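You operate a simulated robot arm through the tools that you are given. There is no shell and no other tool. Be economical: measure what you need, move in short steps, check, and stop when the job is done.

You run a simulated two-armed robot. Do the job below in one go: nothing can be reset, and whatever is moved stays where it is left.

JOB
Take the lid off the white tub labelled "52" on the rack top and lay it down there.

It is judged by the outcome, as a careful person would: the job done as asked, and still so three seconds after it is handed in. It fails if anything else is knocked over, pushed out of place, dropped, spilled or broken. A push-on lid holds only when it is set on centred and level and pressed home; a screw cap is set on level and turned clockwise until tight.

ROBOT AND FRAMES
Two 6-joint arms with two-finger parallel grippers on one trunk, on a base that drives. Base frame: it is fixed to the floor where the robot stands at the start and does not move with it; the origin is under the middle of the robot, x ahead of it, y to its left, z up. Readings come in mm, degrees, newtons and seconds.
The left shoulder is at the start at [60, 187, 1297], the right one opposite. With the tool pointing down near the work surface each hand reaches from about 240 to 620 mm from the robot's upright axis, wherever it stands, measured 20 degrees to its own side. Payload 1.57 kg a hand.
The tool frame of a hand sits at the grasp point between the pads (the TCP): z along the fingers, y along the line on which they close. The tips reach 30 mm beyond it. Largest opening 110 mm; finger width 24, thickness 12; the body of the gripper, 48 by 112 mm, starts 78 mm behind the TCP.
Orientation is that of the tool frame in the base frame, as a unit quaternion [w, x, y, z]. With the fingers straight down and closing along the base's y, the tool's x points along the base's -x, its y along +y and its z along -z.

CONTROLS
- The arms move only by the tool apply_moves. It takes "left_steps", "right_steps" or both (then of equal length, played together; a hand with none holds still); each is a list that holds one entry, the list of rows, each a list of 7 numbers: the opening, from 0 (shut) to 1 (fully open), then the shift along the tool's x, y, z in mm, then the turn, a rotation vector about the tool's x, y, z in rad. In form: [[[grip, dx, dy, dz, wx, wy, wz], ...]]. A call has 1 to 12 rows; each row shifts and turns the commanded pose from where the row before left it, along the tool's axes as they then stand. Rows are played at 5 a second. More than 50 mm and 8.6 degrees between two rows, or a gripper value outside its range, and nothing of the call is played. Where a pose cannot be reached the arm comes as near as it can. A force on the tool above 40 N (or 10 N above the force at the start of the call, whichever is more), or a blocked arm, ends the call early, and 0.2 s more pass. Each finger travels about 153 mm/s and halts on what it meets, pressing with about 38 N; the grip force reading is that of the motor and also rises with nothing between the fingers. The clock runs only during rows and for 0.2 s after the last one: add rows that do not move to give the fingers time. The reply holds the time, the measured pose of the TCP, the force on the tool along the base axes, the opening and the grip force, in the units named above and with some noise, with the torque about the TCP (base axes, N m) and any sound that the robot's microphone picked up.
- Cameras (640 x 400 px; columns grow to the right, rows downward): "scene" is now at [13.3, -49.1, 1857.2]; the picture's right is [-0.58, -0.82, 0.00], its down [-0.50, 0.36, -0.79] and it looks along [0.64, -0.46, -0.61] (base axes); focal length 273 px, centre (320, 200). "left" rides on the left gripper at [70, -16, -141] in its tool frame; the picture's right is [0.23, 0.97, 0.00], its down [-0.86, 0.20, -0.48] and it looks along [-0.47, 0.11, 0.88] (tool axes); focal length 222 px, centre (320, 200). "right" rides on the right gripper at [70, 16, -141] in its tool frame; the picture's right is [-0.23, 0.97, 0.00], its down [-0.86, -0.20, -0.48] and it looks along [-0.47, -0.11, 0.88] (tool axes); focal length 222 px, centre (320, 200). There is no depth. A picture from a camera that has moved, and an enlarged one, comes with that camera's place and axes in the base frame and with its lens.
- capture(camera): a new picture of that camera. No time passes.
- slide_trunk(by): slides the trunk up (or, below 0, down) by that many mm; the arms and the scene camera ride with it, the base frame stays. It gives what a move gives, with no picture.
- roll_base(legs): drives the robot by 1 to 6 legs, each [ahead, left, turn to the left] in mm, mm and degrees, along the robot's own axes; the way and the turn of a leg run together, so that a leg with both is an arc; at most 1500 mm and 180 degrees a leg. The arms and the cameras ride along, it lands a little off, and it stops where it bumps. It gives what a move gives.
- aim_head(pan, tilt): turns the head with the scene camera to pan (to the left, within 86 degrees either way) and tilt (down, from -29 to 69), counted from straight ahead of the robot. It gives what a move gives.
- inspect(camera, box): a new picture of the part [left, top, right, bottom] of that camera's present view, enlarged. No time passes.
- sign_off(): hands the job in; it is judged then, once.

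Work in short steps. Places have to be worked out from the pictures, the camera data and where the tool is seen: move nearer, look again, correct. Check each grasp and each placing, and mend what went wrong. You have 120 turns and 88 pictures in all, those below and enlarged ones among them. Open the grippers and draw the arms clear of the work before you hand the job in, unless the task says otherwise; then end with one line.

The tools are called after ">>>" by a JSON object that holds its "op" and its "data". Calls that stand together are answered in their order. apply_moves: Moves the arms, as the interface text tells. Its arguments: {"type":"object","properties":{"left_steps":{"type":"array"},"right_steps":{"type":"array"}},"required":[]} The other tools are called the same way: slide_trunk (by) slides the trunk up or down; roll_base (legs) drives the base; aim_head (pan, tilt) turns the head that bears the scene camera; capture (camera) takes a picture; inspect (camera, box) takes an enlarged picture of a part of a camera's view; sign_off () hands the job in.

At the start:

```text
time: 0.0
left_position: [400.4, -67.6, 1415.0]
left_tool_rot: [0.0, 0.001, 1.0, 0.0]
left_contact_force: [-0.3, -1.2, -1.2]
left_wrist_torque: [0.0, 0.03, -0.03]
left_opening: 110.0
left_finger_force: 0.0
right_position: [295.8, -362.9, 1544.6]
right_tool_rot: [0.0, 0.0, 1.0, 0.0]
right_contact_force: [-0.5, -0.4, -0.6]
right_wrist_torque: [0.01, -0.01, 0.0]
right_opening: 110.0
right_finger_force: 0.1
trunk travel left (down, up): [-925.0, 65.0]
robot x, y, heading: [-3.8, 1.9, 0.1]
head pan, tilt: [-35.3, 37.9]
```

scene: 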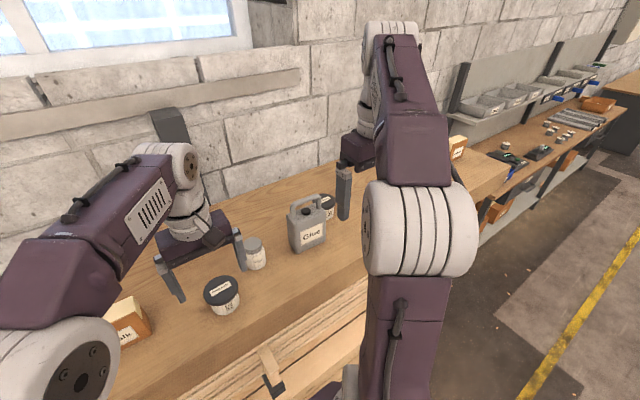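
right: 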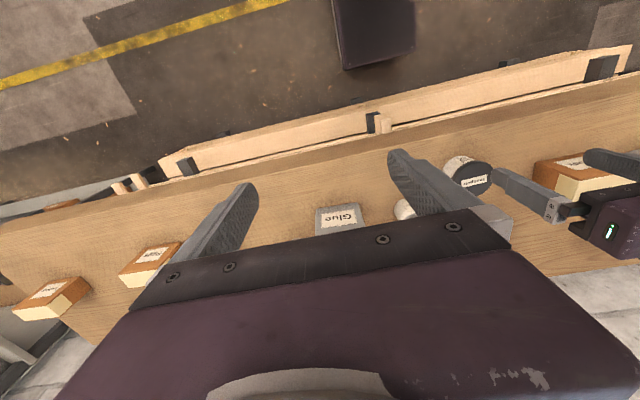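
left: 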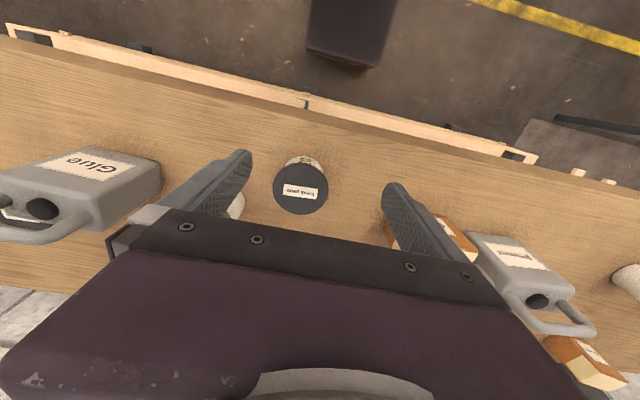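

I see dark-lidded tubs near the left hand and behind the right hand; I'll enlarge both to read their labels.

>>> {"op": "inspect", "data": {"camera": "scene", "box": [180, 220, 280, 330]}}

>>> {"op": "inspect", "data": {"camera": "scene", "box": [280, 170, 360, 260]}}

>>> {"op": "inspect", "data": {"camera": "left", "box": [220, 130, 400, 240]}}

```text
3.64 times, centred on (230, 275) of scene
camera zoom: at [13.3, -49.1, 1857.2], right [-0.58, -0.82, 0.0], down [-0.5, 0.36, -0.79], along [0.64, -0.46, -0.61], focal length 993 px, centre (647, -73)
```

zoom: 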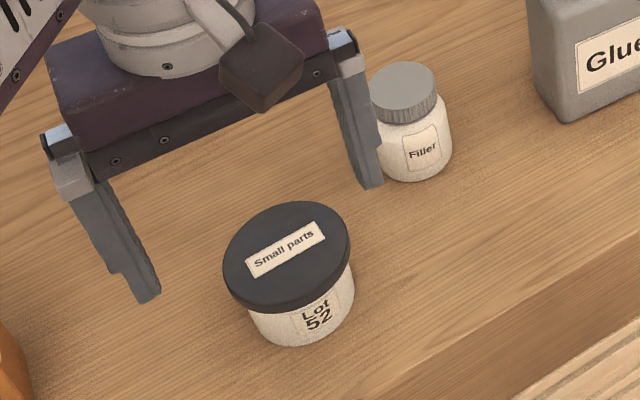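

```text
4.44 times, centred on (320, 215) of scene
camera zoom: at [13.3, -49.1, 1857.2], right [-0.58, -0.82, 0.0], down [-0.5, 0.36, -0.79], along [0.64, -0.46, -0.61], focal length 1213 px, centre (320, 133)
```

zoom: 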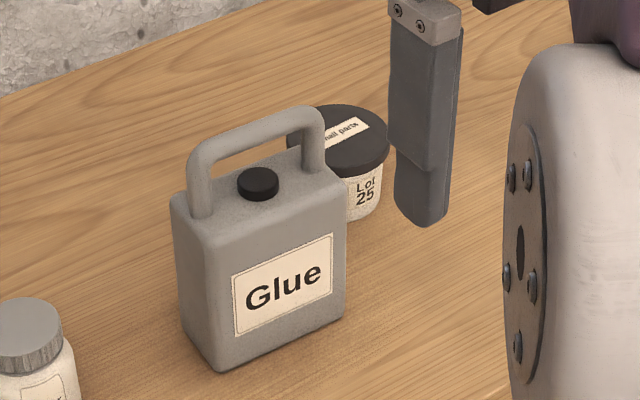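

```text
3.56 times, centred on (310, 185) of left
camera zoom: at [330.6, -84.1, 1557.0], right [-0.23, 0.97, 0.0], down [0.86, 0.2, 0.48], along [0.47, 0.11, -0.88], focal length 790 px, centre (356, 253)
```

zoom: 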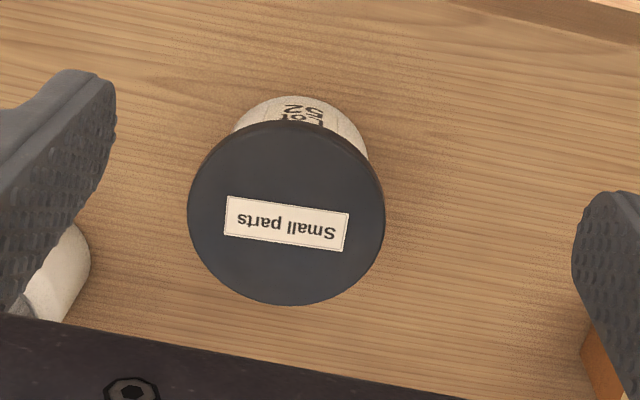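

Lot 52 is the tub near the left hand. Triangulating the two views puts its lid centre near (460, -79, 1293), about 72 mm across. I'll bring the left hand above it and look again.

>>> {"op": "apply_moves", "data": {"left_steps": [[[1, -30, -6, 0, 0, 0, 0], [1, -30, -6, 0, 0, 0, 0], [1, 0, 0, 20, 0, 0, 0], [1, 0, 0, 0, 0, 0, 0]]]}}

>>> {"op": "capture", "data": {"camera": "left"}}

>>> {"op": "inspect", "data": {"camera": "scene", "box": [140, 190, 300, 330]}}

```text
time: 1.0
left_position: [446.5, -76.9, 1397.4]
left_tool_rot: [0.001, 0.001, 1.0, -0.001]
left_contact_force: [-0.5, -0.4, -0.5]
left_wrist_torque: [-0.01, -0.01, -0.01]
left_opening: 110.0
left_finger_force: 0.0
left hand out of reach, approached as far as the arm can: row 2
right_position: [293.7, -361.7, 1545.9]
right_tool_rot: [0.0, 0.001, 1.0, 0.001]
right_contact_force: [0.5, -0.4, 0.7]
right_wrist_torque: [-0.01, 0.01, -0.04]
right_opening: 110.1
right_finger_force: 0.2
trunk travel left (down, up): [-925.0, 65.0]
robot x, y, heading: [-1.2, 1.1, 0.1]
head pan, tilt: [-35.3, 37.9]
```

```text
81 pictures are left
camera left: at [378.0, -93.6, 1536.4], right [-0.23, 0.97, 0.0], down [0.85, 0.2, 0.48], along [0.47, 0.11, -0.88], focal length 222 px, centre (320, 200)
```

left: 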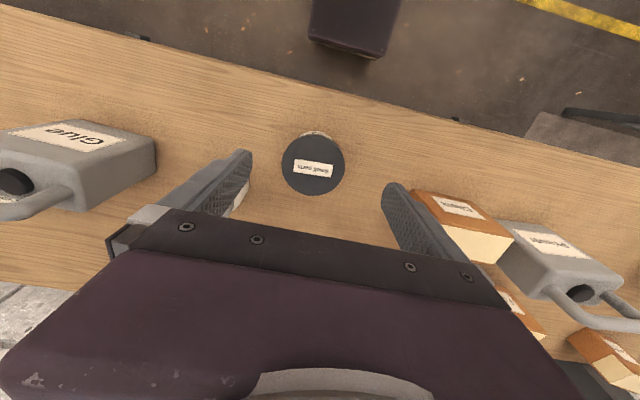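

```text
2.86 times, centred on (220, 260) of scene
camera zoom: at [11.6, -48.6, 1857.2], right [-0.58, -0.82, 0.0], down [-0.5, 0.36, -0.79], along [0.64, -0.46, -0.61], focal length 780 px, centre (606, 29)
```

zoom: 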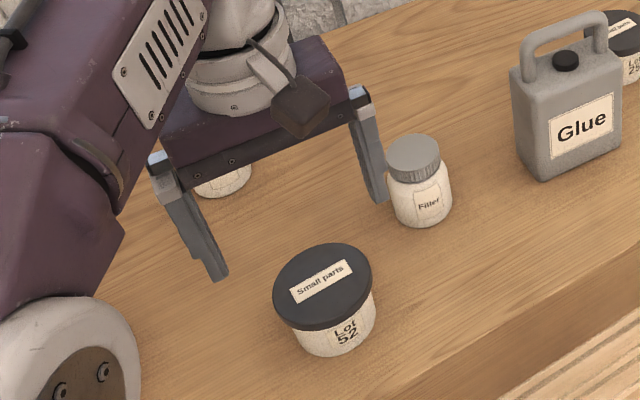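

The left arm is at its reach limit at x≈447 and the lid is at about (464, -80). I'll look down at the gap between the robot and the rack before driving closer.

>>> {"op": "aim_head", "data": {"pan": -5, "tilt": 65}}

>>> {"op": "capture", "data": {"camera": "scene"}}

>>> {"op": "capture", "data": {"camera": "right"}}

```text
time: 1.9
left_position: [448.8, -77.8, 1394.6]
left_tool_rot: [0.0, 0.001, 1.0, -0.001]
left_contact_force: [0.1, 0.0, 0.2]
left_wrist_torque: [0.02, 0.0, 0.03]
left_opening: 110.2
left_finger_force: 0.0
right_position: [295.6, -364.0, 1544.7]
right_tool_rot: [0.0, 0.0, 1.0, 0.0]
right_contact_force: [0.5, -0.8, -0.2]
right_wrist_torque: [0.0, -0.01, 0.04]
right_opening: 109.8
right_finger_force: 0.0
trunk travel left (down, up): [-925.0, 65.0]
robot x, y, heading: [0.9, 0.3, 0.1]
head pan, tilt: [-5.0, 65.0]
```

```text
79 pictures are left
camera scene: at [4.0, -5.1, 1821.9], right [-0.09, -1.0, 0.0], down [-0.9, 0.08, -0.42], along [0.42, -0.04, -0.91], focal length 273 px, centre (320, 200)
```

scene: 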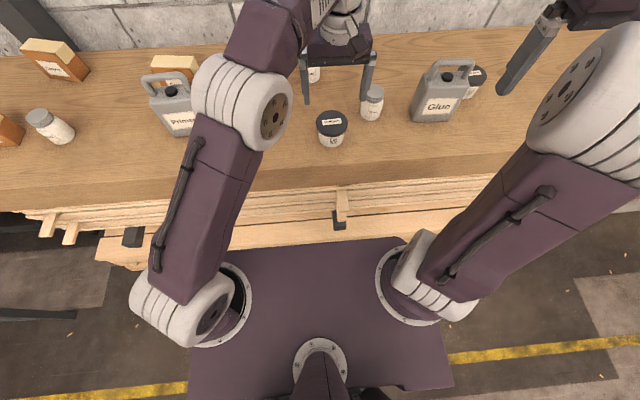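

```text
78 pictures are left
camera right: at [227.3, -347.9, 1687.7], right [0.23, 0.97, 0.0], down [0.86, -0.2, 0.48], along [0.47, -0.11, -0.88], focal length 222 px, centre (320, 200)
```

right: 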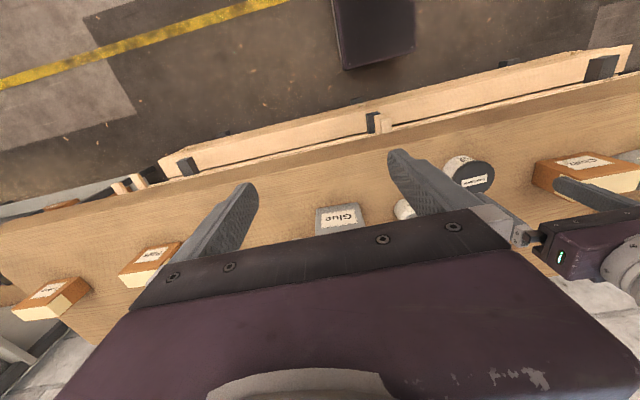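

There is room: rack-top front edge is about x=378, and the lower parts are roughly 90 mm or more ahead of the base. I'll drive 30 mm ahead and 80 mm right, so the tub sits in front of the robot; both hands stay above everything on the rack.

>>> {"op": "roll_base", "data": {"legs": [[30, -80, 0]]}}

>>> {"op": "capture", "data": {"camera": "left"}}

>>> {"op": "capture", "data": {"camera": "scene"}}

```text
time: 3.0
left_position: [476.5, -145.7, 1398.0]
left_tool_rot: [0.002, 0.001, 1.0, -0.004]
left_contact_force: [0.1, 0.5, -0.2]
left_wrist_torque: [-0.08, -0.03, -0.02]
left_opening: 109.9
left_finger_force: 0.1
right_position: [320.6, -431.4, 1549.6]
right_tool_rot: [0.002, -0.001, 1.0, -0.003]
right_contact_force: [-0.8, 1.4, 1.0]
right_wrist_torque: [-0.1, -0.04, 0.01]
right_opening: 109.8
right_finger_force: 0.1
trunk travel left (down, up): [-925.0, 65.0]
robot x, y, heading: [32.9, -78.1, 0.1]
head pan, tilt: [-5.0, 65.0]
```

```text
77 pictures are left
camera left: at [405.3, -162.8, 1538.2], right [-0.23, 0.97, -0.01], down [0.85, 0.2, 0.48], along [0.47, 0.1, -0.88], focal length 222 px, centre (320, 200)
```

left: 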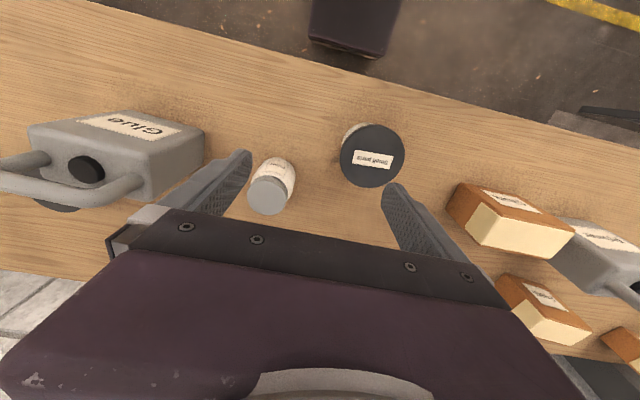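

```text
76 pictures are left
camera scene: at [28.2, -71.4, 1821.9], right [-0.09, -1.0, 0.01], down [-0.9, 0.07, -0.43], along [0.42, -0.04, -0.9], focal length 273 px, centre (320, 200)
```

scene: 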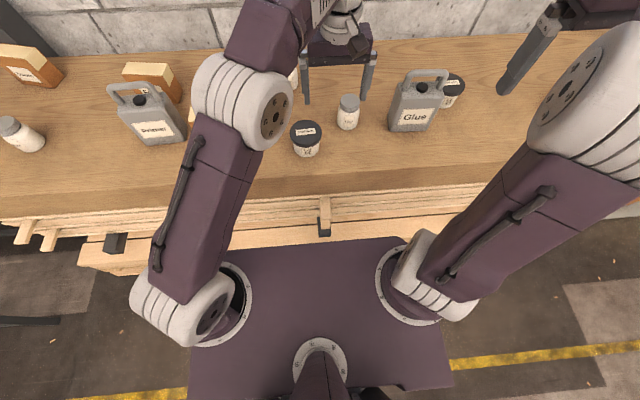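

The lid now projects to about (466, -85). I'll put the left hand over it at z≈1360 and check the centring.

>>> {"op": "apply_moves", "data": {"left_steps": [[[1, 6, 31, 0, 0, 0, 0], [1, 6, 31, 0, 0, 0, 0], [1, 0, 0, 30, 0, 0, 0], [1, 0, 0, 0, 0, 0, 0], [1, 0, 0, 0, 0, 0, 0]]]}}

>>> {"op": "capture", "data": {"camera": "left"}}

>>> {"op": "capture", "data": {"camera": "scene"}}

```text
time: 4.2
left_position: [466.6, -90.7, 1366.2]
left_tool_rot: [0.001, 0.001, 1.0, -0.002]
left_contact_force: [0.5, 0.6, 0.4]
left_wrist_torque: [-0.09, -0.02, 0.04]
left_opening: 109.8
left_finger_force: 0.1
right_position: [325.0, -439.9, 1546.1]
right_tool_rot: [0.001, 0.0, 1.0, -0.001]
right_contact_force: [0.5, 0.6, -0.7]
right_wrist_torque: [-0.06, -0.02, 0.02]
right_opening: 109.8
right_finger_force: 0.1
trunk travel left (down, up): [-925.0, 65.0]
robot x, y, heading: [29.9, -79.4, -0.2]
head pan, tilt: [-5.0, 65.0]
```

```text
75 pictures are left
camera left: at [396.5, -107.8, 1507.2], right [-0.23, 0.97, 0.0], down [0.85, 0.2, 0.48], along [0.47, 0.11, -0.88], focal length 222 px, centre (320, 200)
```

left: 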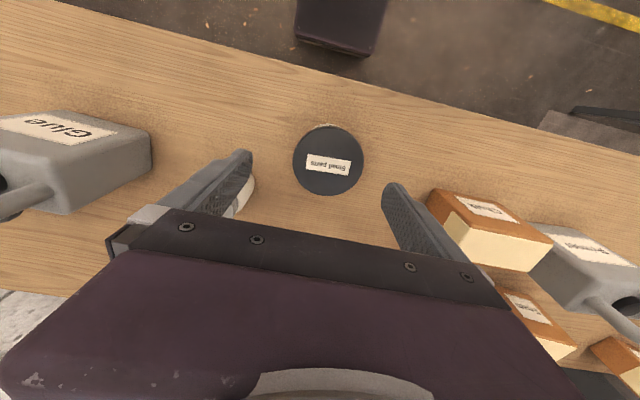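

```text
74 pictures are left
camera scene: at [31.6, -81.4, 1821.9], right [-0.09, -1.0, 0.0], down [-0.9, 0.08, -0.42], along [0.42, -0.04, -0.91], focal length 273 px, centre (320, 200)
```

scene: 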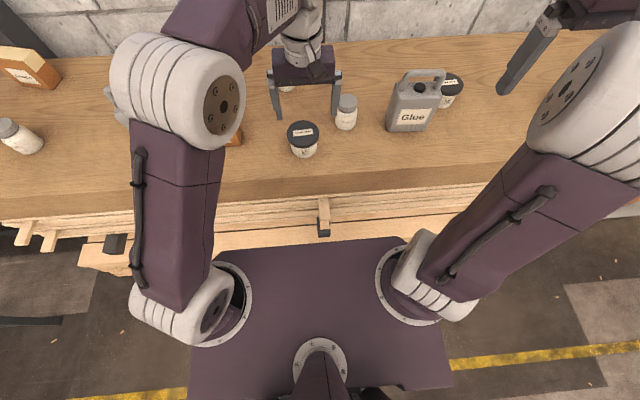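

The lid is at about (465, -84). I'll shift 7 mm in y and descend to TCP z≈1320 first, then look from the side.

>>> {"op": "apply_moves", "data": {"left_steps": [[[1, 1, 7, 0, 0, 0, 0], [1, 0, 0, 24, 0, 0, 0], [1, 0, 0, 22, 0, 0, 0], [1, 0, 0, 0, 0, 0, 0], [1, 0, 0, 0, 0, 0, 0]]]}}

>>> {"op": "inspect", "data": {"camera": "left", "box": [200, 100, 450, 256]}}

>>> {"op": "inspect", "data": {"camera": "scene", "box": [250, 70, 378, 170]}}

```text
time: 5.4
left_position: [466.7, -88.2, 1318.6]
left_tool_rot: [0.001, 0.001, 1.0, 0.0]
left_contact_force: [0.4, 0.4, -1.5]
left_wrist_torque: [0.02, 0.0, -0.03]
left_opening: 110.3
left_finger_force: 0.1
right_position: [324.7, -442.7, 1544.9]
right_tool_rot: [0.001, 0.0, 1.0, 0.0]
right_contact_force: [-0.5, 0.3, 0.0]
right_wrist_torque: [0.02, 0.01, 0.0]
right_opening: 110.2
right_finger_force: 0.1
trunk travel left (down, up): [-925.0, 65.0]
robot x, y, heading: [30.0, -79.5, -0.2]
head pan, tilt: [-5.0, 65.0]
```

```text
2.56 times, centred on (325, 178) of left
camera zoom: at [396.6, -104.5, 1459.6], right [-0.23, 0.97, 0.0], down [0.85, 0.2, 0.48], along [0.47, 0.11, -0.88], focal length 569 px, centre (307, 256)
```

zoom: 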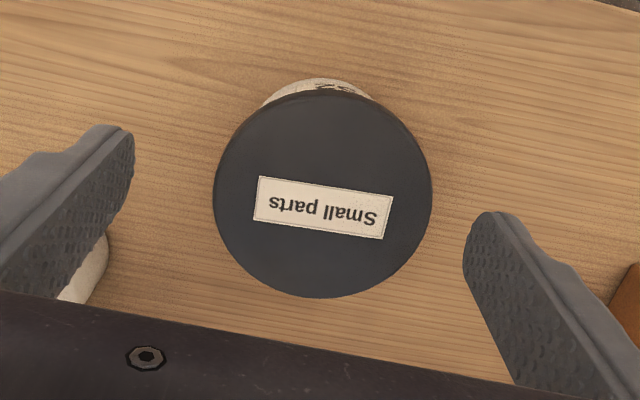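

```text
4.00 times, centred on (314, 120) of scene
camera zoom: at [33.1, -84.7, 1821.8], right [-0.09, -1.0, 0.0], down [-0.9, 0.08, -0.42], along [0.42, -0.04, -0.91], focal length 1092 px, centre (344, 520)
```

zoom: 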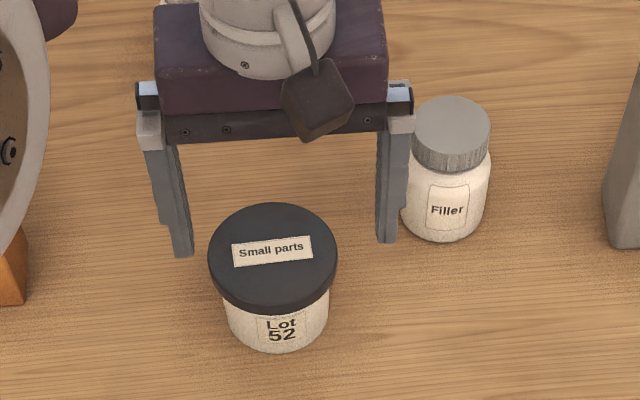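

Fingers are centred about 5 mm off in y and 4 mm in x relative to the lid. I'll correct and lower to TCP z≈1303 so the pads cover the rim.

>>> {"op": "apply_moves", "data": {"left_steps": [[[1, 4, 5, 0, 0, 0, 0], [1, 0, 0, 8, 0, 0, 0], [1, 0, 0, 8, 0, 0, 0], [1, 0, 0, 0, 0, 0, 0], [1, 0, 0, 0, 0, 0, 0]]]}}

>>> {"op": "inspect", "data": {"camera": "scene", "box": [250, 70, 378, 170]}}

>>> {"op": "inspect", "data": {"camera": "left", "box": [200, 100, 450, 256]}}

```text
time: 6.6
left_position: [463.0, -82.9, 1302.7]
left_tool_rot: [0.0, 0.001, 1.0, -0.001]
left_contact_force: [0.2, 0.4, 0.1]
left_wrist_torque: [0.01, 0.03, -0.02]
left_opening: 110.0
left_finger_force: 0.0
right_position: [325.6, -443.4, 1545.6]
right_tool_rot: [0.0, 0.0, 1.0, 0.0]
right_contact_force: [-0.3, -0.4, -0.4]
right_wrist_torque: [0.01, 0.0, 0.01]
right_opening: 110.2
right_finger_force: 0.1
trunk travel left (down, up): [-925.0, 65.0]
robot x, y, heading: [27.2, -81.4, 0.2]
head pan, tilt: [-5.0, 65.0]
```

```text
4.00 times, centred on (314, 120) of scene
camera zoom: at [33.0, -84.5, 1821.8], right [-0.09, -1.0, 0.0], down [-0.9, 0.08, -0.42], along [0.42, -0.04, -0.91], focal length 1092 px, centre (344, 520)
```

zoom: 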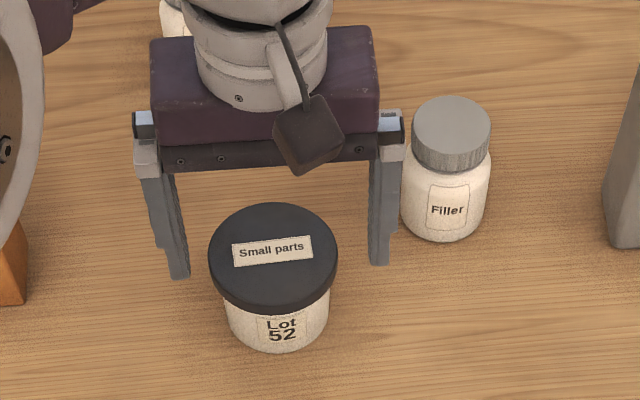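

```text
2.56 times, centred on (325, 178) of left
camera zoom: at [392.6, -99.9, 1443.8], right [-0.23, 0.97, 0.0], down [0.85, 0.2, 0.48], along [0.47, 0.11, -0.88], focal length 569 px, centre (307, 256)
```

zoom: 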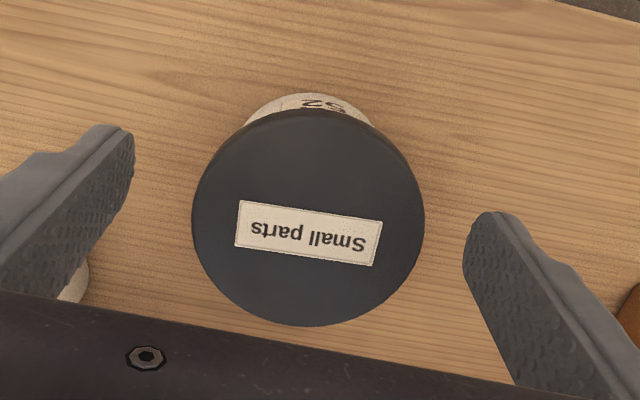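

Fingers straddle the lid, tips about 20 mm below its top. I'll nudge 2 mm in y and close on the rim.

>>> {"op": "apply_moves", "data": {"left_steps": [[[0.75, 0, 2, 0, 0, 0, 0], [0.7, 0, 0, 0, 0, 0, 0], [0.66, 0, 0, 0, 0, 0, 0], [0.6, 0, 0, 0, 0, 0, 0], [0.6, 0, 0, 0, 0, 0, 0]]]}}

>>> {"op": "inspect", "data": {"camera": "left", "box": [200, 100, 450, 256]}}

>>> {"op": "inspect", "data": {"camera": "scene", "box": [250, 70, 378, 170]}}

```text
time: 7.8
left_position: [463.3, -81.7, 1303.1]
left_tool_rot: [0.0, 0.002, 1.0, -0.001]
left_contact_force: [0.6, 0.5, 0.5]
left_wrist_torque: [0.02, 0.01, 0.0]
left_opening: 66.1
left_finger_force: 0.1
right_position: [325.7, -442.1, 1546.4]
right_tool_rot: [0.0, 0.0, 1.0, 0.0]
right_contact_force: [0.3, 0.0, -0.6]
right_wrist_torque: [0.04, 0.0, -0.01]
right_opening: 110.0
right_finger_force: 0.1
trunk travel left (down, up): [-925.0, 65.0]
robot x, y, heading: [32.6, -79.6, 0.1]
head pan, tilt: [-5.0, 65.0]
```

```text
2.56 times, centred on (325, 178) of left
camera zoom: at [392.9, -97.9, 1443.8], right [-0.23, 0.97, 0.0], down [0.85, 0.2, 0.48], along [0.47, 0.11, -0.88], focal length 569 px, centre (307, 256)
```

zoom: 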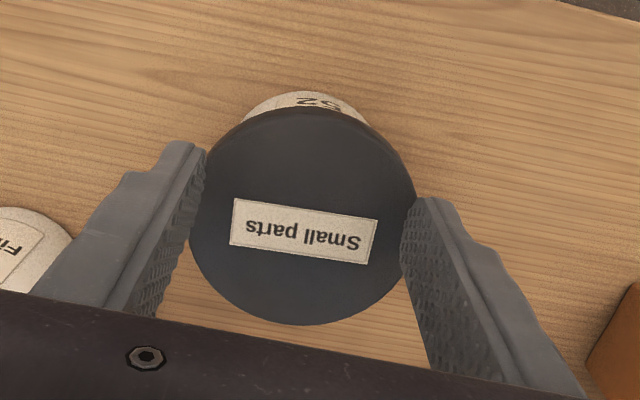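

```text
4.00 times, centred on (314, 120) of scene
camera zoom: at [33.2, -84.4, 1821.8], right [-0.09, -1.0, 0.0], down [-0.9, 0.08, -0.42], along [0.42, -0.04, -0.91], focal length 1092 px, centre (344, 520)
```

zoom: 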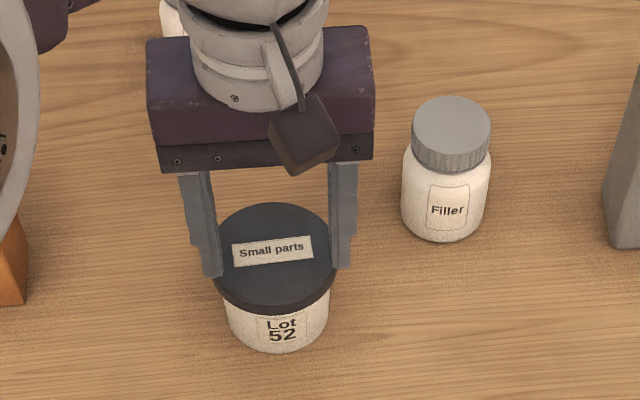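

Fingers touch the outline but no grip yet (66.1 mm, as commanded). I'll close further with hold rows.

>>> {"op": "apply_moves", "data": {"left_steps": [[[0.58, 0, 0, 0, 0, 0, 0], [0.56, 0, 0, 0, 0, 0, 0], [0.5, 0, 0, 0, 0, 0, 0], [0.5, 0, 0, 0, 0, 0, 0]]]}}

>>> {"op": "inspect", "data": {"camera": "left", "box": [200, 100, 450, 256]}}

```text
time: 8.8
left_position: [462.5, -80.2, 1302.1]
left_tool_rot: [0.001, 0.001, 1.0, -0.002]
left_contact_force: [-0.8, -0.2, 0.6]
left_wrist_torque: [0.0, -0.01, -0.01]
left_opening: 55.0
left_finger_force: 0.1
right_position: [326.3, -443.9, 1546.1]
right_tool_rot: [0.0, 0.0, 1.0, 0.0]
right_contact_force: [0.1, 0.4, -0.1]
right_wrist_torque: [0.0, 0.03, -0.01]
right_opening: 110.1
right_finger_force: 0.0
trunk travel left (down, up): [-925.0, 65.0]
robot x, y, heading: [29.8, -82.0, -0.3]
head pan, tilt: [-5.0, 65.0]
```

```text
2.56 times, centred on (325, 178) of left
camera zoom: at [392.9, -98.0, 1443.8], right [-0.23, 0.97, 0.0], down [0.85, 0.2, 0.48], along [0.47, 0.11, -0.88], focal length 569 px, centre (307, 256)
```

zoom: 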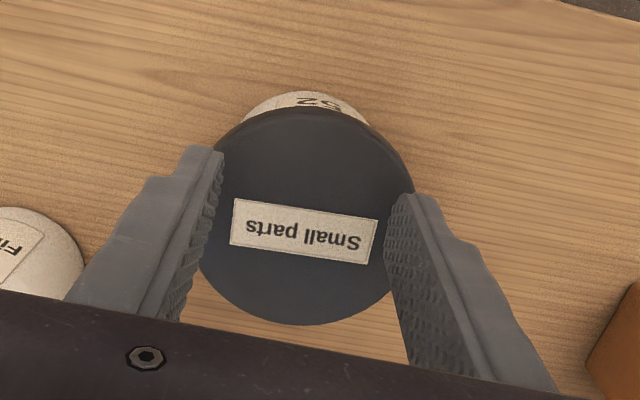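

The fingers closed to 55 mm without contact, so they are above the lid. Scaling between views gives lid top z≈1271, diameter ≈77, centre ≈(470, -81). I'll open, shift 7 mm ahead and check alignment at z≈1302.

>>> {"op": "apply_moves", "data": {"left_steps": [[[1, 0, 0, -5, 0, 0, 0], [1, -7, 0, 0, 0, 0, 0], [1, 0, 0, 5, 0, 0, 0], [1, 0, 0, 0, 0, 0, 0]]]}}

>>> {"op": "inspect", "data": {"camera": "left", "box": [200, 100, 450, 256]}}

>>> {"op": "inspect", "data": {"camera": "scene", "box": [250, 70, 378, 170]}}

```text
time: 9.8
left_position: [469.1, -81.3, 1303.1]
left_tool_rot: [0.001, 0.0, 1.0, -0.001]
left_contact_force: [0.6, -0.6, 0.0]
left_wrist_torque: [0.01, 0.0, -0.03]
left_opening: 110.1
left_finger_force: 0.1
right_position: [324.8, -443.1, 1545.6]
right_tool_rot: [0.0, 0.0, 1.0, 0.0]
right_contact_force: [-0.2, -0.2, -0.3]
right_wrist_torque: [0.01, 0.03, -0.01]
right_opening: 109.9
right_finger_force: 0.0
trunk travel left (down, up): [-925.0, 65.0]
robot x, y, heading: [34.5, -80.0, -0.1]
head pan, tilt: [-5.0, 65.0]
```

```text
2.56 times, centred on (325, 178) of left
camera zoom: at [399.9, -97.6, 1444.8], right [-0.23, 0.97, 0.0], down [0.85, 0.2, 0.48], along [0.47, 0.11, -0.88], focal length 569 px, centre (307, 256)
```

zoom: 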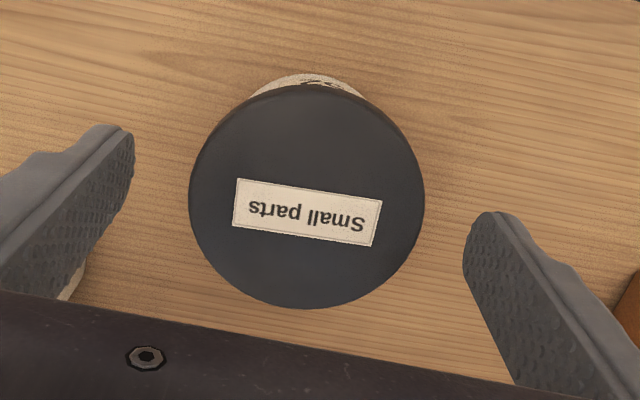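

```text
4.00 times, centred on (314, 120) of scene
camera zoom: at [32.9, -84.4, 1821.8], right [-0.09, -1.0, 0.0], down [-0.9, 0.08, -0.42], along [0.42, -0.04, -0.91], focal length 1092 px, centre (344, 520)
```

zoom: 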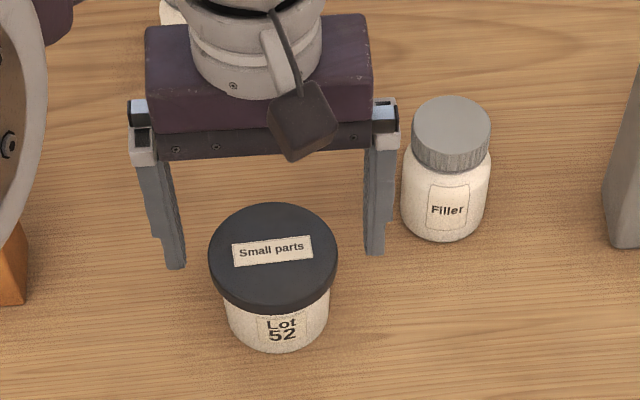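

Well aligned now in both views (tip midpoint matches lid centre). I'll lower 24 mm with fingers open.

>>> {"op": "apply_moves", "data": {"left_steps": [[[1, 0, 0, 8, 0, 0, 0], [1, 0, 0, 8, 0, 0, 0], [1, 0, 0, 8, 0, 0, 0], [1, 0, 0, 0, 0, 0, 0], [1, 0, 0, 0, 0, 0, 0]]]}}

>>> {"op": "inspect", "data": {"camera": "left", "box": [200, 100, 450, 256]}}

>>> {"op": "inspect", "data": {"camera": "scene", "box": [250, 70, 378, 170]}}

```text
time: 11.0
left_position: [469.8, -81.3, 1278.9]
left_tool_rot: [0.001, 0.001, 1.0, -0.001]
left_contact_force: [-0.2, 0.5, 0.2]
left_wrist_torque: [0.03, 0.01, 0.02]
left_opening: 109.9
left_finger_force: 0.0
right_position: [326.2, -442.7, 1545.8]
right_tool_rot: [0.0, 0.0, 1.0, 0.0]
right_contact_force: [-0.6, -0.9, 0.7]
right_wrist_torque: [-0.02, -0.02, 0.04]
right_opening: 110.1
right_finger_force: 0.1
trunk travel left (down, up): [-925.0, 65.0]
robot x, y, heading: [31.0, -81.8, -0.1]
head pan, tilt: [-5.0, 65.0]
```

```text
2.56 times, centred on (325, 178) of left
camera zoom: at [400.0, -97.9, 1420.0], right [-0.23, 0.97, 0.0], down [0.85, 0.2, 0.48], along [0.47, 0.11, -0.88], focal length 569 px, centre (307, 256)
```

zoom: 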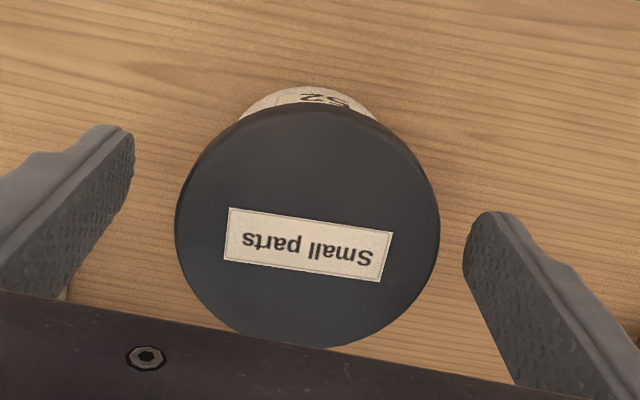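

```text
4.00 times, centred on (314, 120) of scene
camera zoom: at [33.2, -84.4, 1821.8], right [-0.09, -1.0, 0.0], down [-0.9, 0.08, -0.42], along [0.42, -0.04, -0.91], focal length 1092 px, centre (344, 520)
```

zoom: 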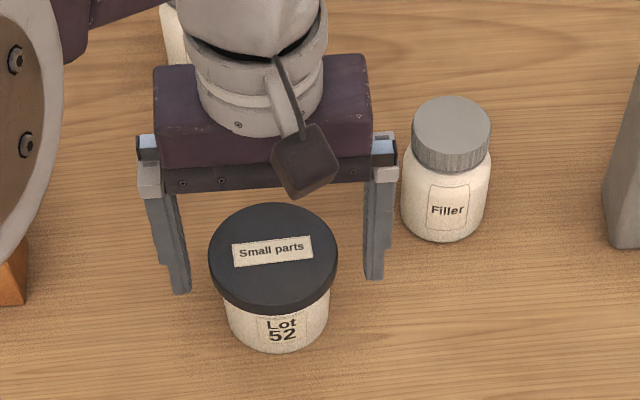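

No contact; tips now around 20 mm below the lid top. I'll close gradually and watch the opening.

>>> {"op": "apply_moves", "data": {"left_steps": [[[0.8, 0, 0, 0, 0, 0, 0], [0.74, 0, 0, 0, 0, 0, 0], [0.7, 0, 0, 0, 0, 0, 0], [0.66, 0, 0, 0, 0, 0, 0], [0.62, 0, 0, 0, 0, 0, 0], [0.6, 0, 0, 0, 0, 0, 0]]]}}

>>> {"op": "inspect", "data": {"camera": "left", "box": [200, 100, 450, 256]}}

>>> {"op": "inspect", "data": {"camera": "scene", "box": [250, 70, 378, 170]}}

```text
time: 12.4
left_position: [470.5, -80.7, 1279.8]
left_tool_rot: [0.001, 0.001, 1.0, -0.001]
left_contact_force: [-0.2, -0.8, 0.3]
left_wrist_torque: [0.03, -0.02, 0.04]
left_opening: 83.9
left_finger_force: 37.9
right_position: [325.2, -442.8, 1545.2]
right_tool_rot: [0.001, 0.0, 1.0, 0.0]
right_contact_force: [0.0, 0.6, 0.4]
right_wrist_torque: [-0.02, -0.02, -0.01]
right_opening: 109.7
right_finger_force: 0.1
trunk travel left (down, up): [-925.0, 65.0]
robot x, y, heading: [33.0, -76.4, -0.1]
head pan, tilt: [-5.0, 65.0]
```

```text
2.56 times, centred on (325, 178) of left
camera zoom: at [400.1, -97.9, 1420.1], right [-0.23, 0.97, 0.0], down [0.85, 0.2, 0.48], along [0.47, 0.11, -0.88], focal length 569 px, centre (307, 256)
```

zoom: 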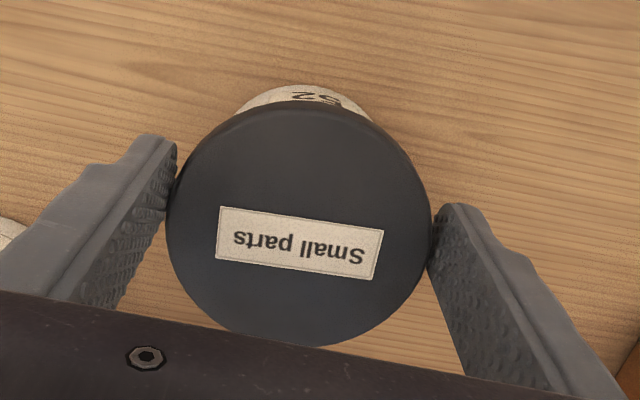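

```text
4.00 times, centred on (314, 120) of scene
camera zoom: at [33.3, -84.4, 1821.8], right [-0.09, -1.0, 0.0], down [-0.9, 0.08, -0.42], along [0.42, -0.04, -0.91], focal length 1092 px, centre (344, 520)
```

zoom: 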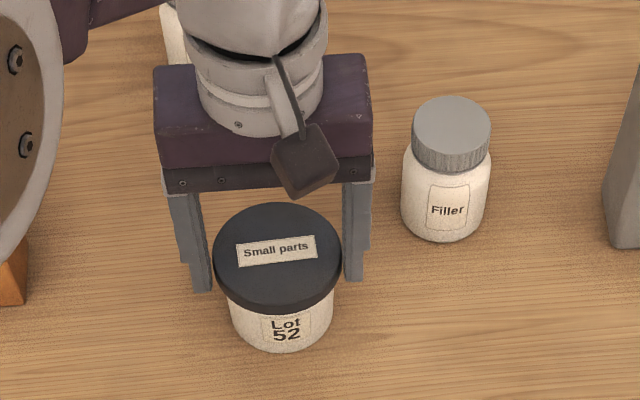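

Gripped at 84 mm, which means the lid is larger and its top nearer z≈1257, so overlap is only a few mm. I'll reopen a little, go 7 mm lower, centre 2 mm and regrip.

>>> {"op": "apply_moves", "data": {"left_steps": [[[0.92, 0, 0, 0, 0, 0, 0], [0.92, 0, 0, 4, 0, 0, 0], [0.92, 0, 0, 4, 0, 0, 0], [0.82, 0, 0, 0, 0, 0, 0], [0.76, 0, 0, 0, 0, 0, 0], [0.6, 0, 0, 0, 0, 0, 0], [0.6, 0, 0, 0, 0, 0, 0]]]}}

>>> {"op": "inspect", "data": {"camera": "scene", "box": [250, 70, 378, 170]}}

```text
time: 14.0
left_position: [471.8, -79.9, 1271.6]
left_tool_rot: [0.001, 0.001, 1.0, -0.001]
left_contact_force: [-0.2, 0.7, -0.1]
left_wrist_torque: [0.01, 0.0, -0.02]
left_opening: 83.9
left_finger_force: 38.1
right_position: [326.0, -442.0, 1546.6]
right_tool_rot: [0.0, 0.0, 1.0, 0.0]
right_contact_force: [0.0, 0.1, -0.7]
right_wrist_torque: [0.01, -0.02, 0.0]
right_opening: 110.2
right_finger_force: 0.1
trunk travel left (down, up): [-925.0, 65.0]
robot x, y, heading: [29.8, -76.9, 0.0]
head pan, tilt: [-5.0, 65.0]
```

```text
4.00 times, centred on (314, 120) of scene
camera zoom: at [33.3, -84.3, 1821.8], right [-0.09, -1.0, 0.0], down [-0.9, 0.08, -0.42], along [0.42, -0.04, -0.91], focal length 1092 px, centre (344, 520)
```

zoom: 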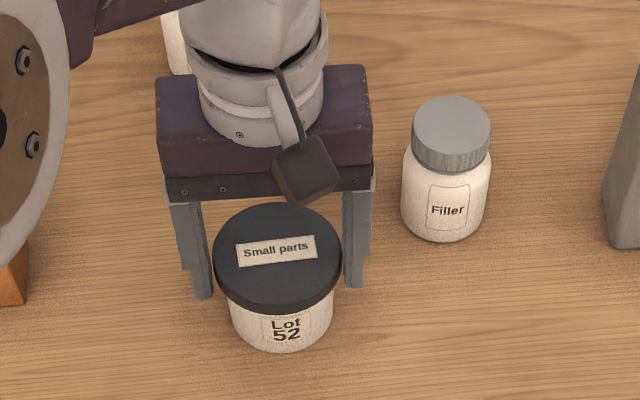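

Firm grip on the rim. I'll lift a few mm and watch force to see whether the lid comes off or the tub comes along.

>>> {"op": "apply_moves", "data": {"left_steps": [[[0.6, 0, 0, -2, 0, 0, 0], [0.6, 0, 0, -2, 0, 0, 0], [0.6, 0, 0, -3, 0, 0, 0], [0.6, 0, 0, -3, 0, 0, 0], [0.6, 0, 0, 0, 0, 0, 0]]]}}

>>> {"op": "inspect", "data": {"camera": "scene", "box": [250, 70, 378, 170]}}

```text
time: 15.2
left_position: [470.7, -80.9, 1281.5]
left_tool_rot: [0.001, 0.001, 1.0, 0.0]
left_contact_force: [0.1, 0.5, -1.4]
left_wrist_torque: [0.01, 0.05, 0.02]
left_opening: 83.8
left_finger_force: 38.0
right_position: [325.2, -442.4, 1546.4]
right_tool_rot: [0.0, 0.0, 1.0, -0.001]
right_contact_force: [1.1, -1.2, -0.3]
right_wrist_torque: [0.02, -0.03, -0.02]
right_opening: 110.2
right_finger_force: 0.0
trunk travel left (down, up): [-925.0, 65.0]
robot x, y, heading: [26.3, -79.2, -0.1]
head pan, tilt: [-5.0, 65.0]
```

```text
4.00 times, centred on (314, 120) of scene
camera zoom: at [33.5, -84.5, 1821.8], right [-0.09, -1.0, 0.0], down [-0.9, 0.08, -0.42], along [0.42, -0.04, -0.91], focal length 1092 px, centre (344, 520)
```

zoom: 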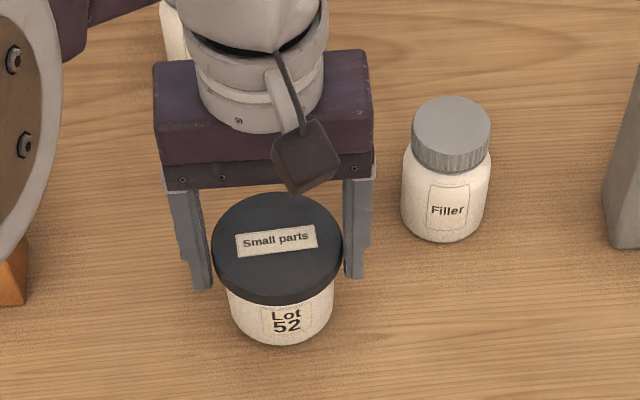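

The whole tub came up with the lid (only ~1.4 N), so the lid is pushed on and the body must be held by the right hand. I'll set the tub back, release and rise.

>>> {"op": "apply_moves", "data": {"left_steps": [[[0.6, 0, 0, 3, 0, 0, 0], [0.6, 0, 0, 3, 0, 0, 0], [0.6, 0, 0, 2, 0, 0, 0], [0.6, 0, 0, 2, 0, 0, 0], [0.6, 0, 0, 0, 0, 0, 0], [0.85, 0, 0, 0, 0, 0, 0], [1, 0, 0, 0, 0, 0, 0], [1, 0, 0, -30, 0, 0, 0], [1, 0, 0, -40, 0, 0, 0], [1, 0, 0, 0, 0, 0, 0]]]}}

>>> {"op": "capture", "data": {"camera": "left"}}

>>> {"op": "inspect", "data": {"camera": "scene", "box": [250, 70, 378, 170]}}

```text
time: 17.4
left_position: [471.5, -83.2, 1340.8]
left_tool_rot: [0.0, 0.001, 1.0, 0.0]
left_contact_force: [0.6, -0.2, -0.2]
left_wrist_torque: [0.02, 0.01, -0.04]
left_opening: 110.1
left_finger_force: 0.1
right_position: [327.2, -443.8, 1546.2]
right_tool_rot: [0.0, 0.0, 1.0, 0.0]
right_contact_force: [0.7, 0.4, -0.3]
right_wrist_torque: [-0.01, 0.0, 0.0]
right_opening: 110.0
right_finger_force: 0.1
trunk travel left (down, up): [-925.0, 65.0]
robot x, y, heading: [31.3, -77.8, -0.3]
head pan, tilt: [-5.0, 65.0]
```

```text
58 pictures are left
camera left: at [400.7, -99.2, 1481.8], right [-0.23, 0.97, 0.0], down [0.85, 0.2, 0.48], along [0.47, 0.11, -0.88], focal length 222 px, centre (320, 200)
```

left: 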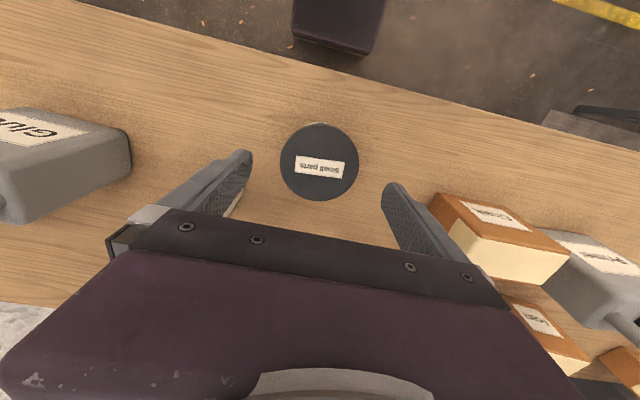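

```text
4.00 times, centred on (314, 120) of scene
camera zoom: at [33.6, -84.6, 1821.8], right [-0.09, -1.0, 0.0], down [-0.9, 0.08, -0.42], along [0.42, -0.04, -0.91], focal length 1092 px, centre (344, 520)
```

zoom: 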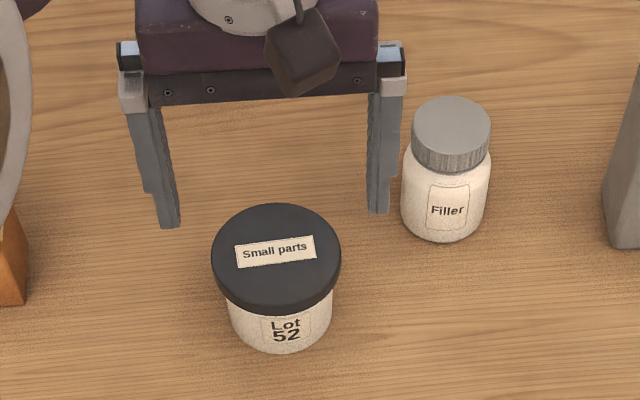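

The tub is back in place; lid centre ≈(477, -81, 1254). I'll turn the left hand 90° so its fingers close along x, leaving both sides of the body free for the right hand.

>>> {"op": "apply_moves", "data": {"left_steps": [[[1, -6, 2, 0, 0, 0, 0.1428], [1, 0, 0, 0, 0, 0, 0.1428], [1, 0, 0, 0, 0, 0, 0.1428], [1, 0, 0, 0, 0, 0, 0.1428], [1, 0, 0, 0, 0, 0, 0.1428], [1, 0, 0, 0, 0, 0, 0.1428], [1, 0, 0, 0, 0, 0, 0.1428], [1, 0, 0, 0, 0, 0, 0.1428], [1, 0, 0, 0, 0, 0, 0.1428], [1, 0, 0, 0, 0, 0, 0.1428], [1, 0, 0, 0, 0, 0, 0.1428], [1, 0, 0, 0, 0, 0, 0]]]}}

>>> {"op": "capture", "data": {"camera": "left"}}

>>> {"op": "capture", "data": {"camera": "scene"}}

```text
time: 20.0
left_position: [475.6, -79.9, 1341.5]
left_tool_rot: [0.001, 0.709, 0.706, -0.001]
left_contact_force: [-0.6, 0.5, 0.0]
left_wrist_torque: [0.03, -0.01, 0.0]
left_opening: 109.9
left_finger_force: 0.1
right_position: [326.1, -442.5, 1546.1]
right_tool_rot: [0.0, 0.0, 1.0, 0.001]
right_contact_force: [-0.9, 0.4, 0.5]
right_wrist_torque: [-0.01, -0.02, -0.03]
right_opening: 110.1
right_finger_force: 0.2
trunk travel left (down, up): [-925.0, 65.0]
robot x, y, heading: [29.4, -81.3, -0.2]
head pan, tilt: [-5.0, 65.0]
```

```text
56 pictures are left
camera left: at [459.3, -10.3, 1481.6], right [0.97, 0.22, 0.0], down [0.2, -0.85, 0.48], along [0.11, -0.47, -0.88], focal length 222 px, centre (320, 200)
```

left: 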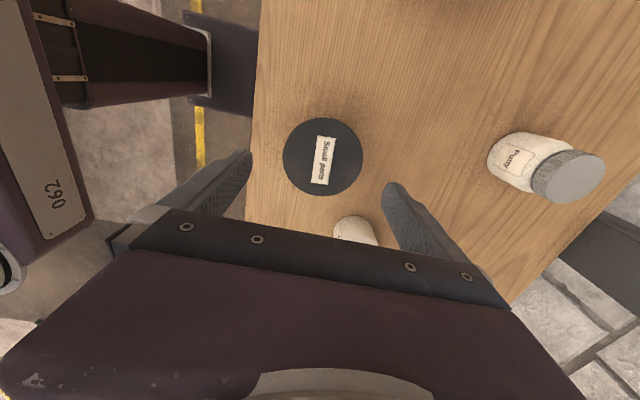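

```text
55 pictures are left
camera scene: at [33.3, -84.5, 1821.8], right [-0.09, -1.0, 0.0], down [-0.9, 0.08, -0.42], along [0.42, -0.04, -0.91], focal length 273 px, centre (320, 200)
```

scene: 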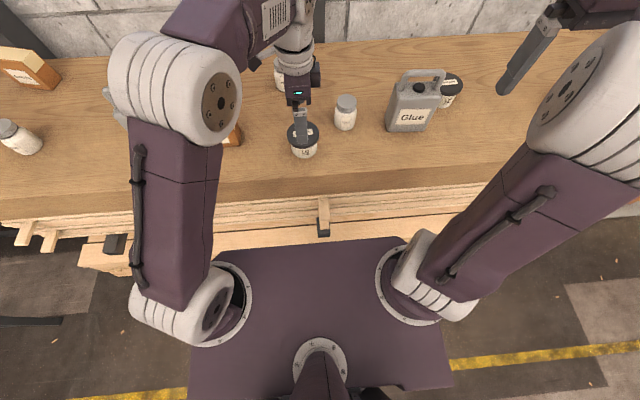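

Left hand is over the lid: centre ≈(479, -80, 1252), rack edge x≈395. Next I'll roll the right hand 180° about its axis (so its camera ends on top once pitched forward), staying high.

>>> {"op": "apply_moves", "data": {"right_steps": [[[1, 0, 0, 0, 0, 0, 0.148], [1, 0, 0, 0, 0, 0, 0.148], [1, 0, 0, 0, 0, 0, 0.148], [1, 0, 0, 0, 0, 0, 0.148], [1, 0, 0, 0, 0, 0, 0.148], [1, 0, 0, 0, 0, 0, 0.148], [1, 0, 0, 0, 0, 0, 0.148], [1, 0, 0, 0, 0, 0, 0.148], [1, 0, 0, 0, 0, 0, 0.148], [1, 0, 0, 0, 0, 0, 0.148], [1, 0, 0, 0, 0, 0, 0.09]]]}}

```text
time: 22.4
left_position: [474.9, -78.7, 1340.9]
left_tool_rot: [0.001, 0.708, 0.706, -0.001]
left_contact_force: [-0.2, 0.2, 0.5]
left_wrist_torque: [0.01, 0.02, 0.02]
left_opening: 110.0
left_finger_force: 0.1
right_position: [325.3, -442.5, 1545.7]
right_tool_rot: [0.001, 0.707, 0.707, 0.001]
right_contact_force: [0.6, 0.4, -0.2]
right_wrist_torque: [0.02, -0.04, -0.04]
right_opening: 109.9
right_finger_force: 0.0
trunk travel left (down, up): [-925.0, 65.0]
robot x, y, heading: [34.3, -78.5, -0.0]
head pan, tilt: [-5.0, 65.0]
```

Halfway; continuing the roll by another 90°.

>>> {"op": "apply_moves", "data": {"right_steps": [[[1, 0, 0, 0, 0, 0, 0.148], [1, 0, 0, 0, 0, 0, 0.148], [1, 0, 0, 0, 0, 0, 0.148], [1, 0, 0, 0, 0, 0, 0.148], [1, 0, 0, 0, 0, 0, 0.148], [1, 0, 0, 0, 0, 0, 0.148], [1, 0, 0, 0, 0, 0, 0.148], [1, 0, 0, 0, 0, 0, 0.148], [1, 0, 0, 0, 0, 0, 0.148], [1, 0, 0, 0, 0, 0, 0.148], [1, 0, 0, 0, 0, 0, 0.09]]]}}

```text
time: 24.8
left_position: [474.9, -79.3, 1340.8]
left_tool_rot: [0.001, 0.708, 0.706, 0.0]
left_contact_force: [0.3, 1.2, -0.1]
left_wrist_torque: [-0.01, 0.0, 0.0]
left_opening: 110.1
left_finger_force: 0.1
right_position: [325.4, -444.1, 1547.1]
right_tool_rot: [0.0, 1.0, 0.0, 0.0]
right_contact_force: [-0.3, 0.1, -0.2]
right_wrist_torque: [0.0, 0.0, 0.02]
right_opening: 110.1
right_finger_force: 0.0
trunk travel left (down, up): [-925.0, 65.0]
robot x, y, heading: [27.2, -78.8, -0.0]
head pan, tilt: [-5.0, 65.0]
```

Roll done. Now pitch the right hand forward to nearly horizontal.

>>> {"op": "apply_moves", "data": {"right_steps": [[[1, 10, 0, 0, 0, 0.148, 0], [1, 10, 0, 0, 0, 0.148, 0], [1, 10, 0, 0, 0, 0.148, 0], [1, 5, 0, 5, 0, 0.148, 0], [1, 5, 0, 5, 0, 0.148, 0], [1, 0, 0, 10, 0, 0.148, 0], [1, 0, 0, 10, 0, 0.148, 0], [1, 0, 0, 10, 0, 0.148, 0], [1, 0, 0, 10, 0, 0.12, 0], [1, 0, 0, 0, 0, 0.1, 0], [1, 0, 0, 0, 0, 0, 0]]]}}

>>> {"op": "capture", "data": {"camera": "right"}}

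>>> {"op": "capture", "data": {"camera": "scene"}}

```text
time: 27.2
left_position: [476.1, -78.8, 1341.0]
left_tool_rot: [0.001, 0.708, 0.707, 0.001]
left_contact_force: [-0.1, 0.2, -0.5]
left_wrist_torque: [0.01, 0.04, -0.01]
left_opening: 110.0
left_finger_force: 0.0
right_position: [400.6, -444.4, 1524.1]
right_tool_rot: [-0.001, 0.763, 0.001, 0.646]
right_contact_force: [0.4, -0.2, 0.0]
right_wrist_torque: [-0.02, 0.01, 0.0]
right_opening: 110.1
right_finger_force: 0.0
trunk travel left (down, up): [-925.0, 65.0]
robot x, y, heading: [29.7, -78.1, -0.2]
head pan, tilt: [-5.0, 65.0]
```

```text
54 pictures are left
camera right: at [274.2, -459.8, 1616.9], right [-0.04, -0.97, -0.22], down [-0.61, 0.2, -0.77], along [0.79, 0.11, -0.6], focal length 222 px, centre (320, 200)
```

right: 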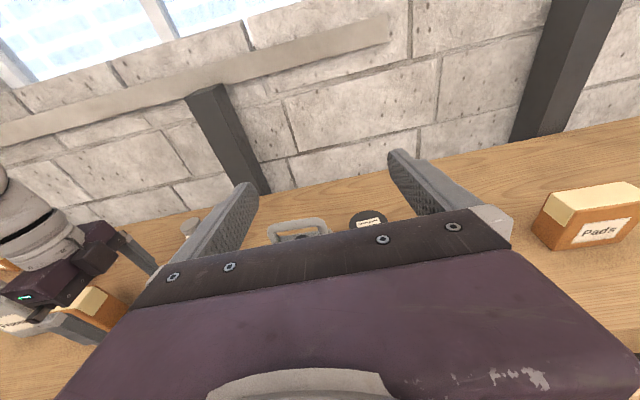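

```text
53 pictures are left
camera scene: at [33.0, -84.2, 1821.8], right [-0.09, -1.0, 0.0], down [-0.9, 0.08, -0.42], along [0.42, -0.04, -0.91], focal length 273 px, centre (320, 200)
```

scene: 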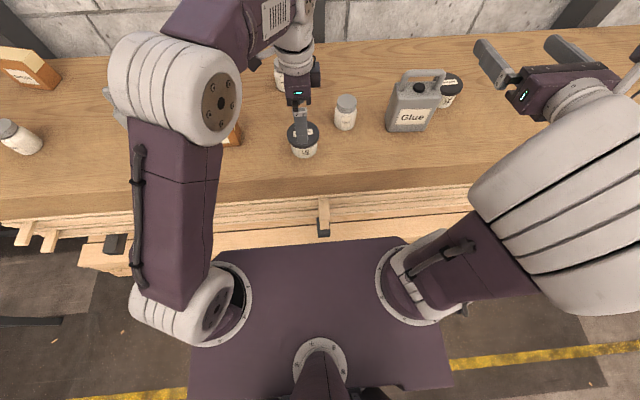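

Right hand is now pitched 9.5° below horizontal. The robot stands too close for the right arm to work comfortably at the tub, so I'll raise the left hand and shift the base back 100 and right 120 mm.

>>> {"op": "apply_moves", "data": {"left_steps": [[[1, 0, 0, -25, 0, 0, 0], [1, 0, 0, -25, 0, 0, 0], [1, 0, 0, 0, 0, 0, 0]]]}}

>>> {"op": "roll_base", "data": {"legs": [[-100, 0, 0], [0, -120, 0]]}}

>>> {"op": "capture", "data": {"camera": "scene"}}

```text
time: 28.0
left_position: [476.0, -78.8, 1391.0]
left_tool_rot: [0.0, 0.708, 0.706, -0.001]
left_contact_force: [-0.2, 0.8, 0.8]
left_wrist_torque: [0.01, 0.03, 0.0]
left_opening: 110.0
left_finger_force: 0.0
right_position: [401.8, -443.1, 1523.9]
right_tool_rot: [0.0, 0.763, 0.001, 0.647]
right_contact_force: [-0.3, 0.0, 1.0]
right_wrist_torque: [0.0, 0.0, 0.01]
right_opening: 110.2
right_finger_force: 0.1
trunk travel left (down, up): [-925.0, 65.0]
robot x, y, heading: [29.7, -77.5, 0.0]
head pan, tilt: [-5.0, 65.0]
```

```text
time: 30.0
left_position: [374.4, -191.5, 1391.6]
left_tool_rot: [0.003, 0.706, 0.708, 0.0]
left_contact_force: [-1.1, -0.2, -0.1]
left_wrist_torque: [-0.02, -0.05, -0.01]
left_opening: 110.1
left_finger_force: 0.1
right_position: [302.0, -554.8, 1526.3]
right_tool_rot: [0.0, 0.763, 0.003, 0.647]
right_contact_force: [-0.2, 1.0, 0.4]
right_wrist_torque: [-0.02, 0.01, -0.07]
right_opening: 110.2
right_finger_force: 0.0
trunk travel left (down, up): [-925.0, 65.0]
robot x, y, heading: [-70.0, -201.2, 0.3]
head pan, tilt: [-5.0, 65.0]
```

```text
52 pictures are left
camera scene: at [-69.0, -197.0, 1821.9], right [-0.08, -1.0, 0.0], down [-0.9, 0.07, -0.42], along [0.42, -0.04, -0.91], focal length 273 px, centre (320, 200)
```

scene: 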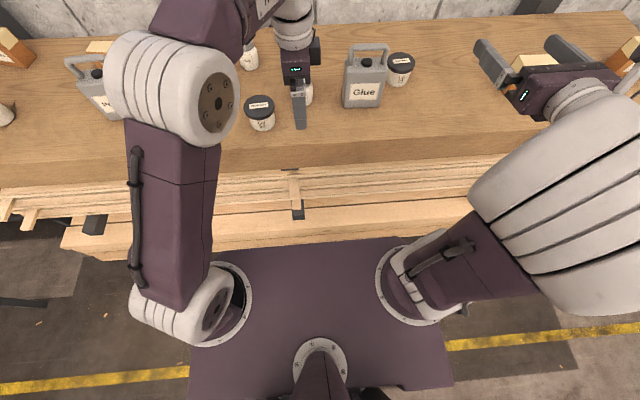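

Now bring the left hand back over the lid from the new stance.

>>> {"op": "apply_moves", "data": {"left_steps": [[[1, 37, 30, 10, 0, 0, 0], [1, 37, 30, 20, 0, 0, 0], [1, 37, 30, 20, 0, 0, 0], [1, 0, 14, 10, 0, 0, 0], [1, 0, 0, 0, 0, 0, 0], [1, 0, 0, 0, 0, 0, 0]]]}}

>>> {"op": "capture", "data": {"camera": "left"}}

```text
refused: row 2 steps farther than a row can; nothing moved
```

```text
51 pictures are left
camera left: at [356.5, -122.2, 1532.6], right [0.97, 0.23, 0.0], down [0.2, -0.85, 0.48], along [0.11, -0.47, -0.88], focal length 222 px, centre (320, 200)
```

left: 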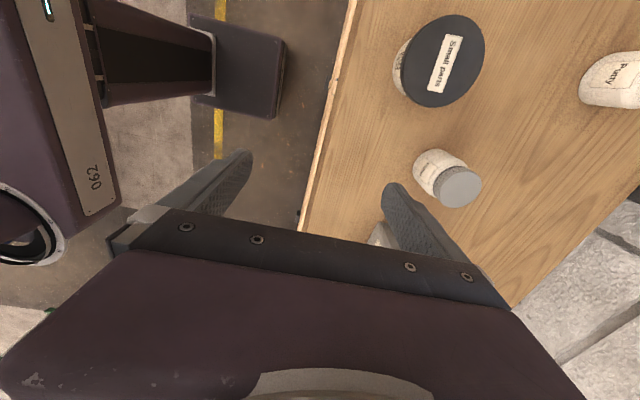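

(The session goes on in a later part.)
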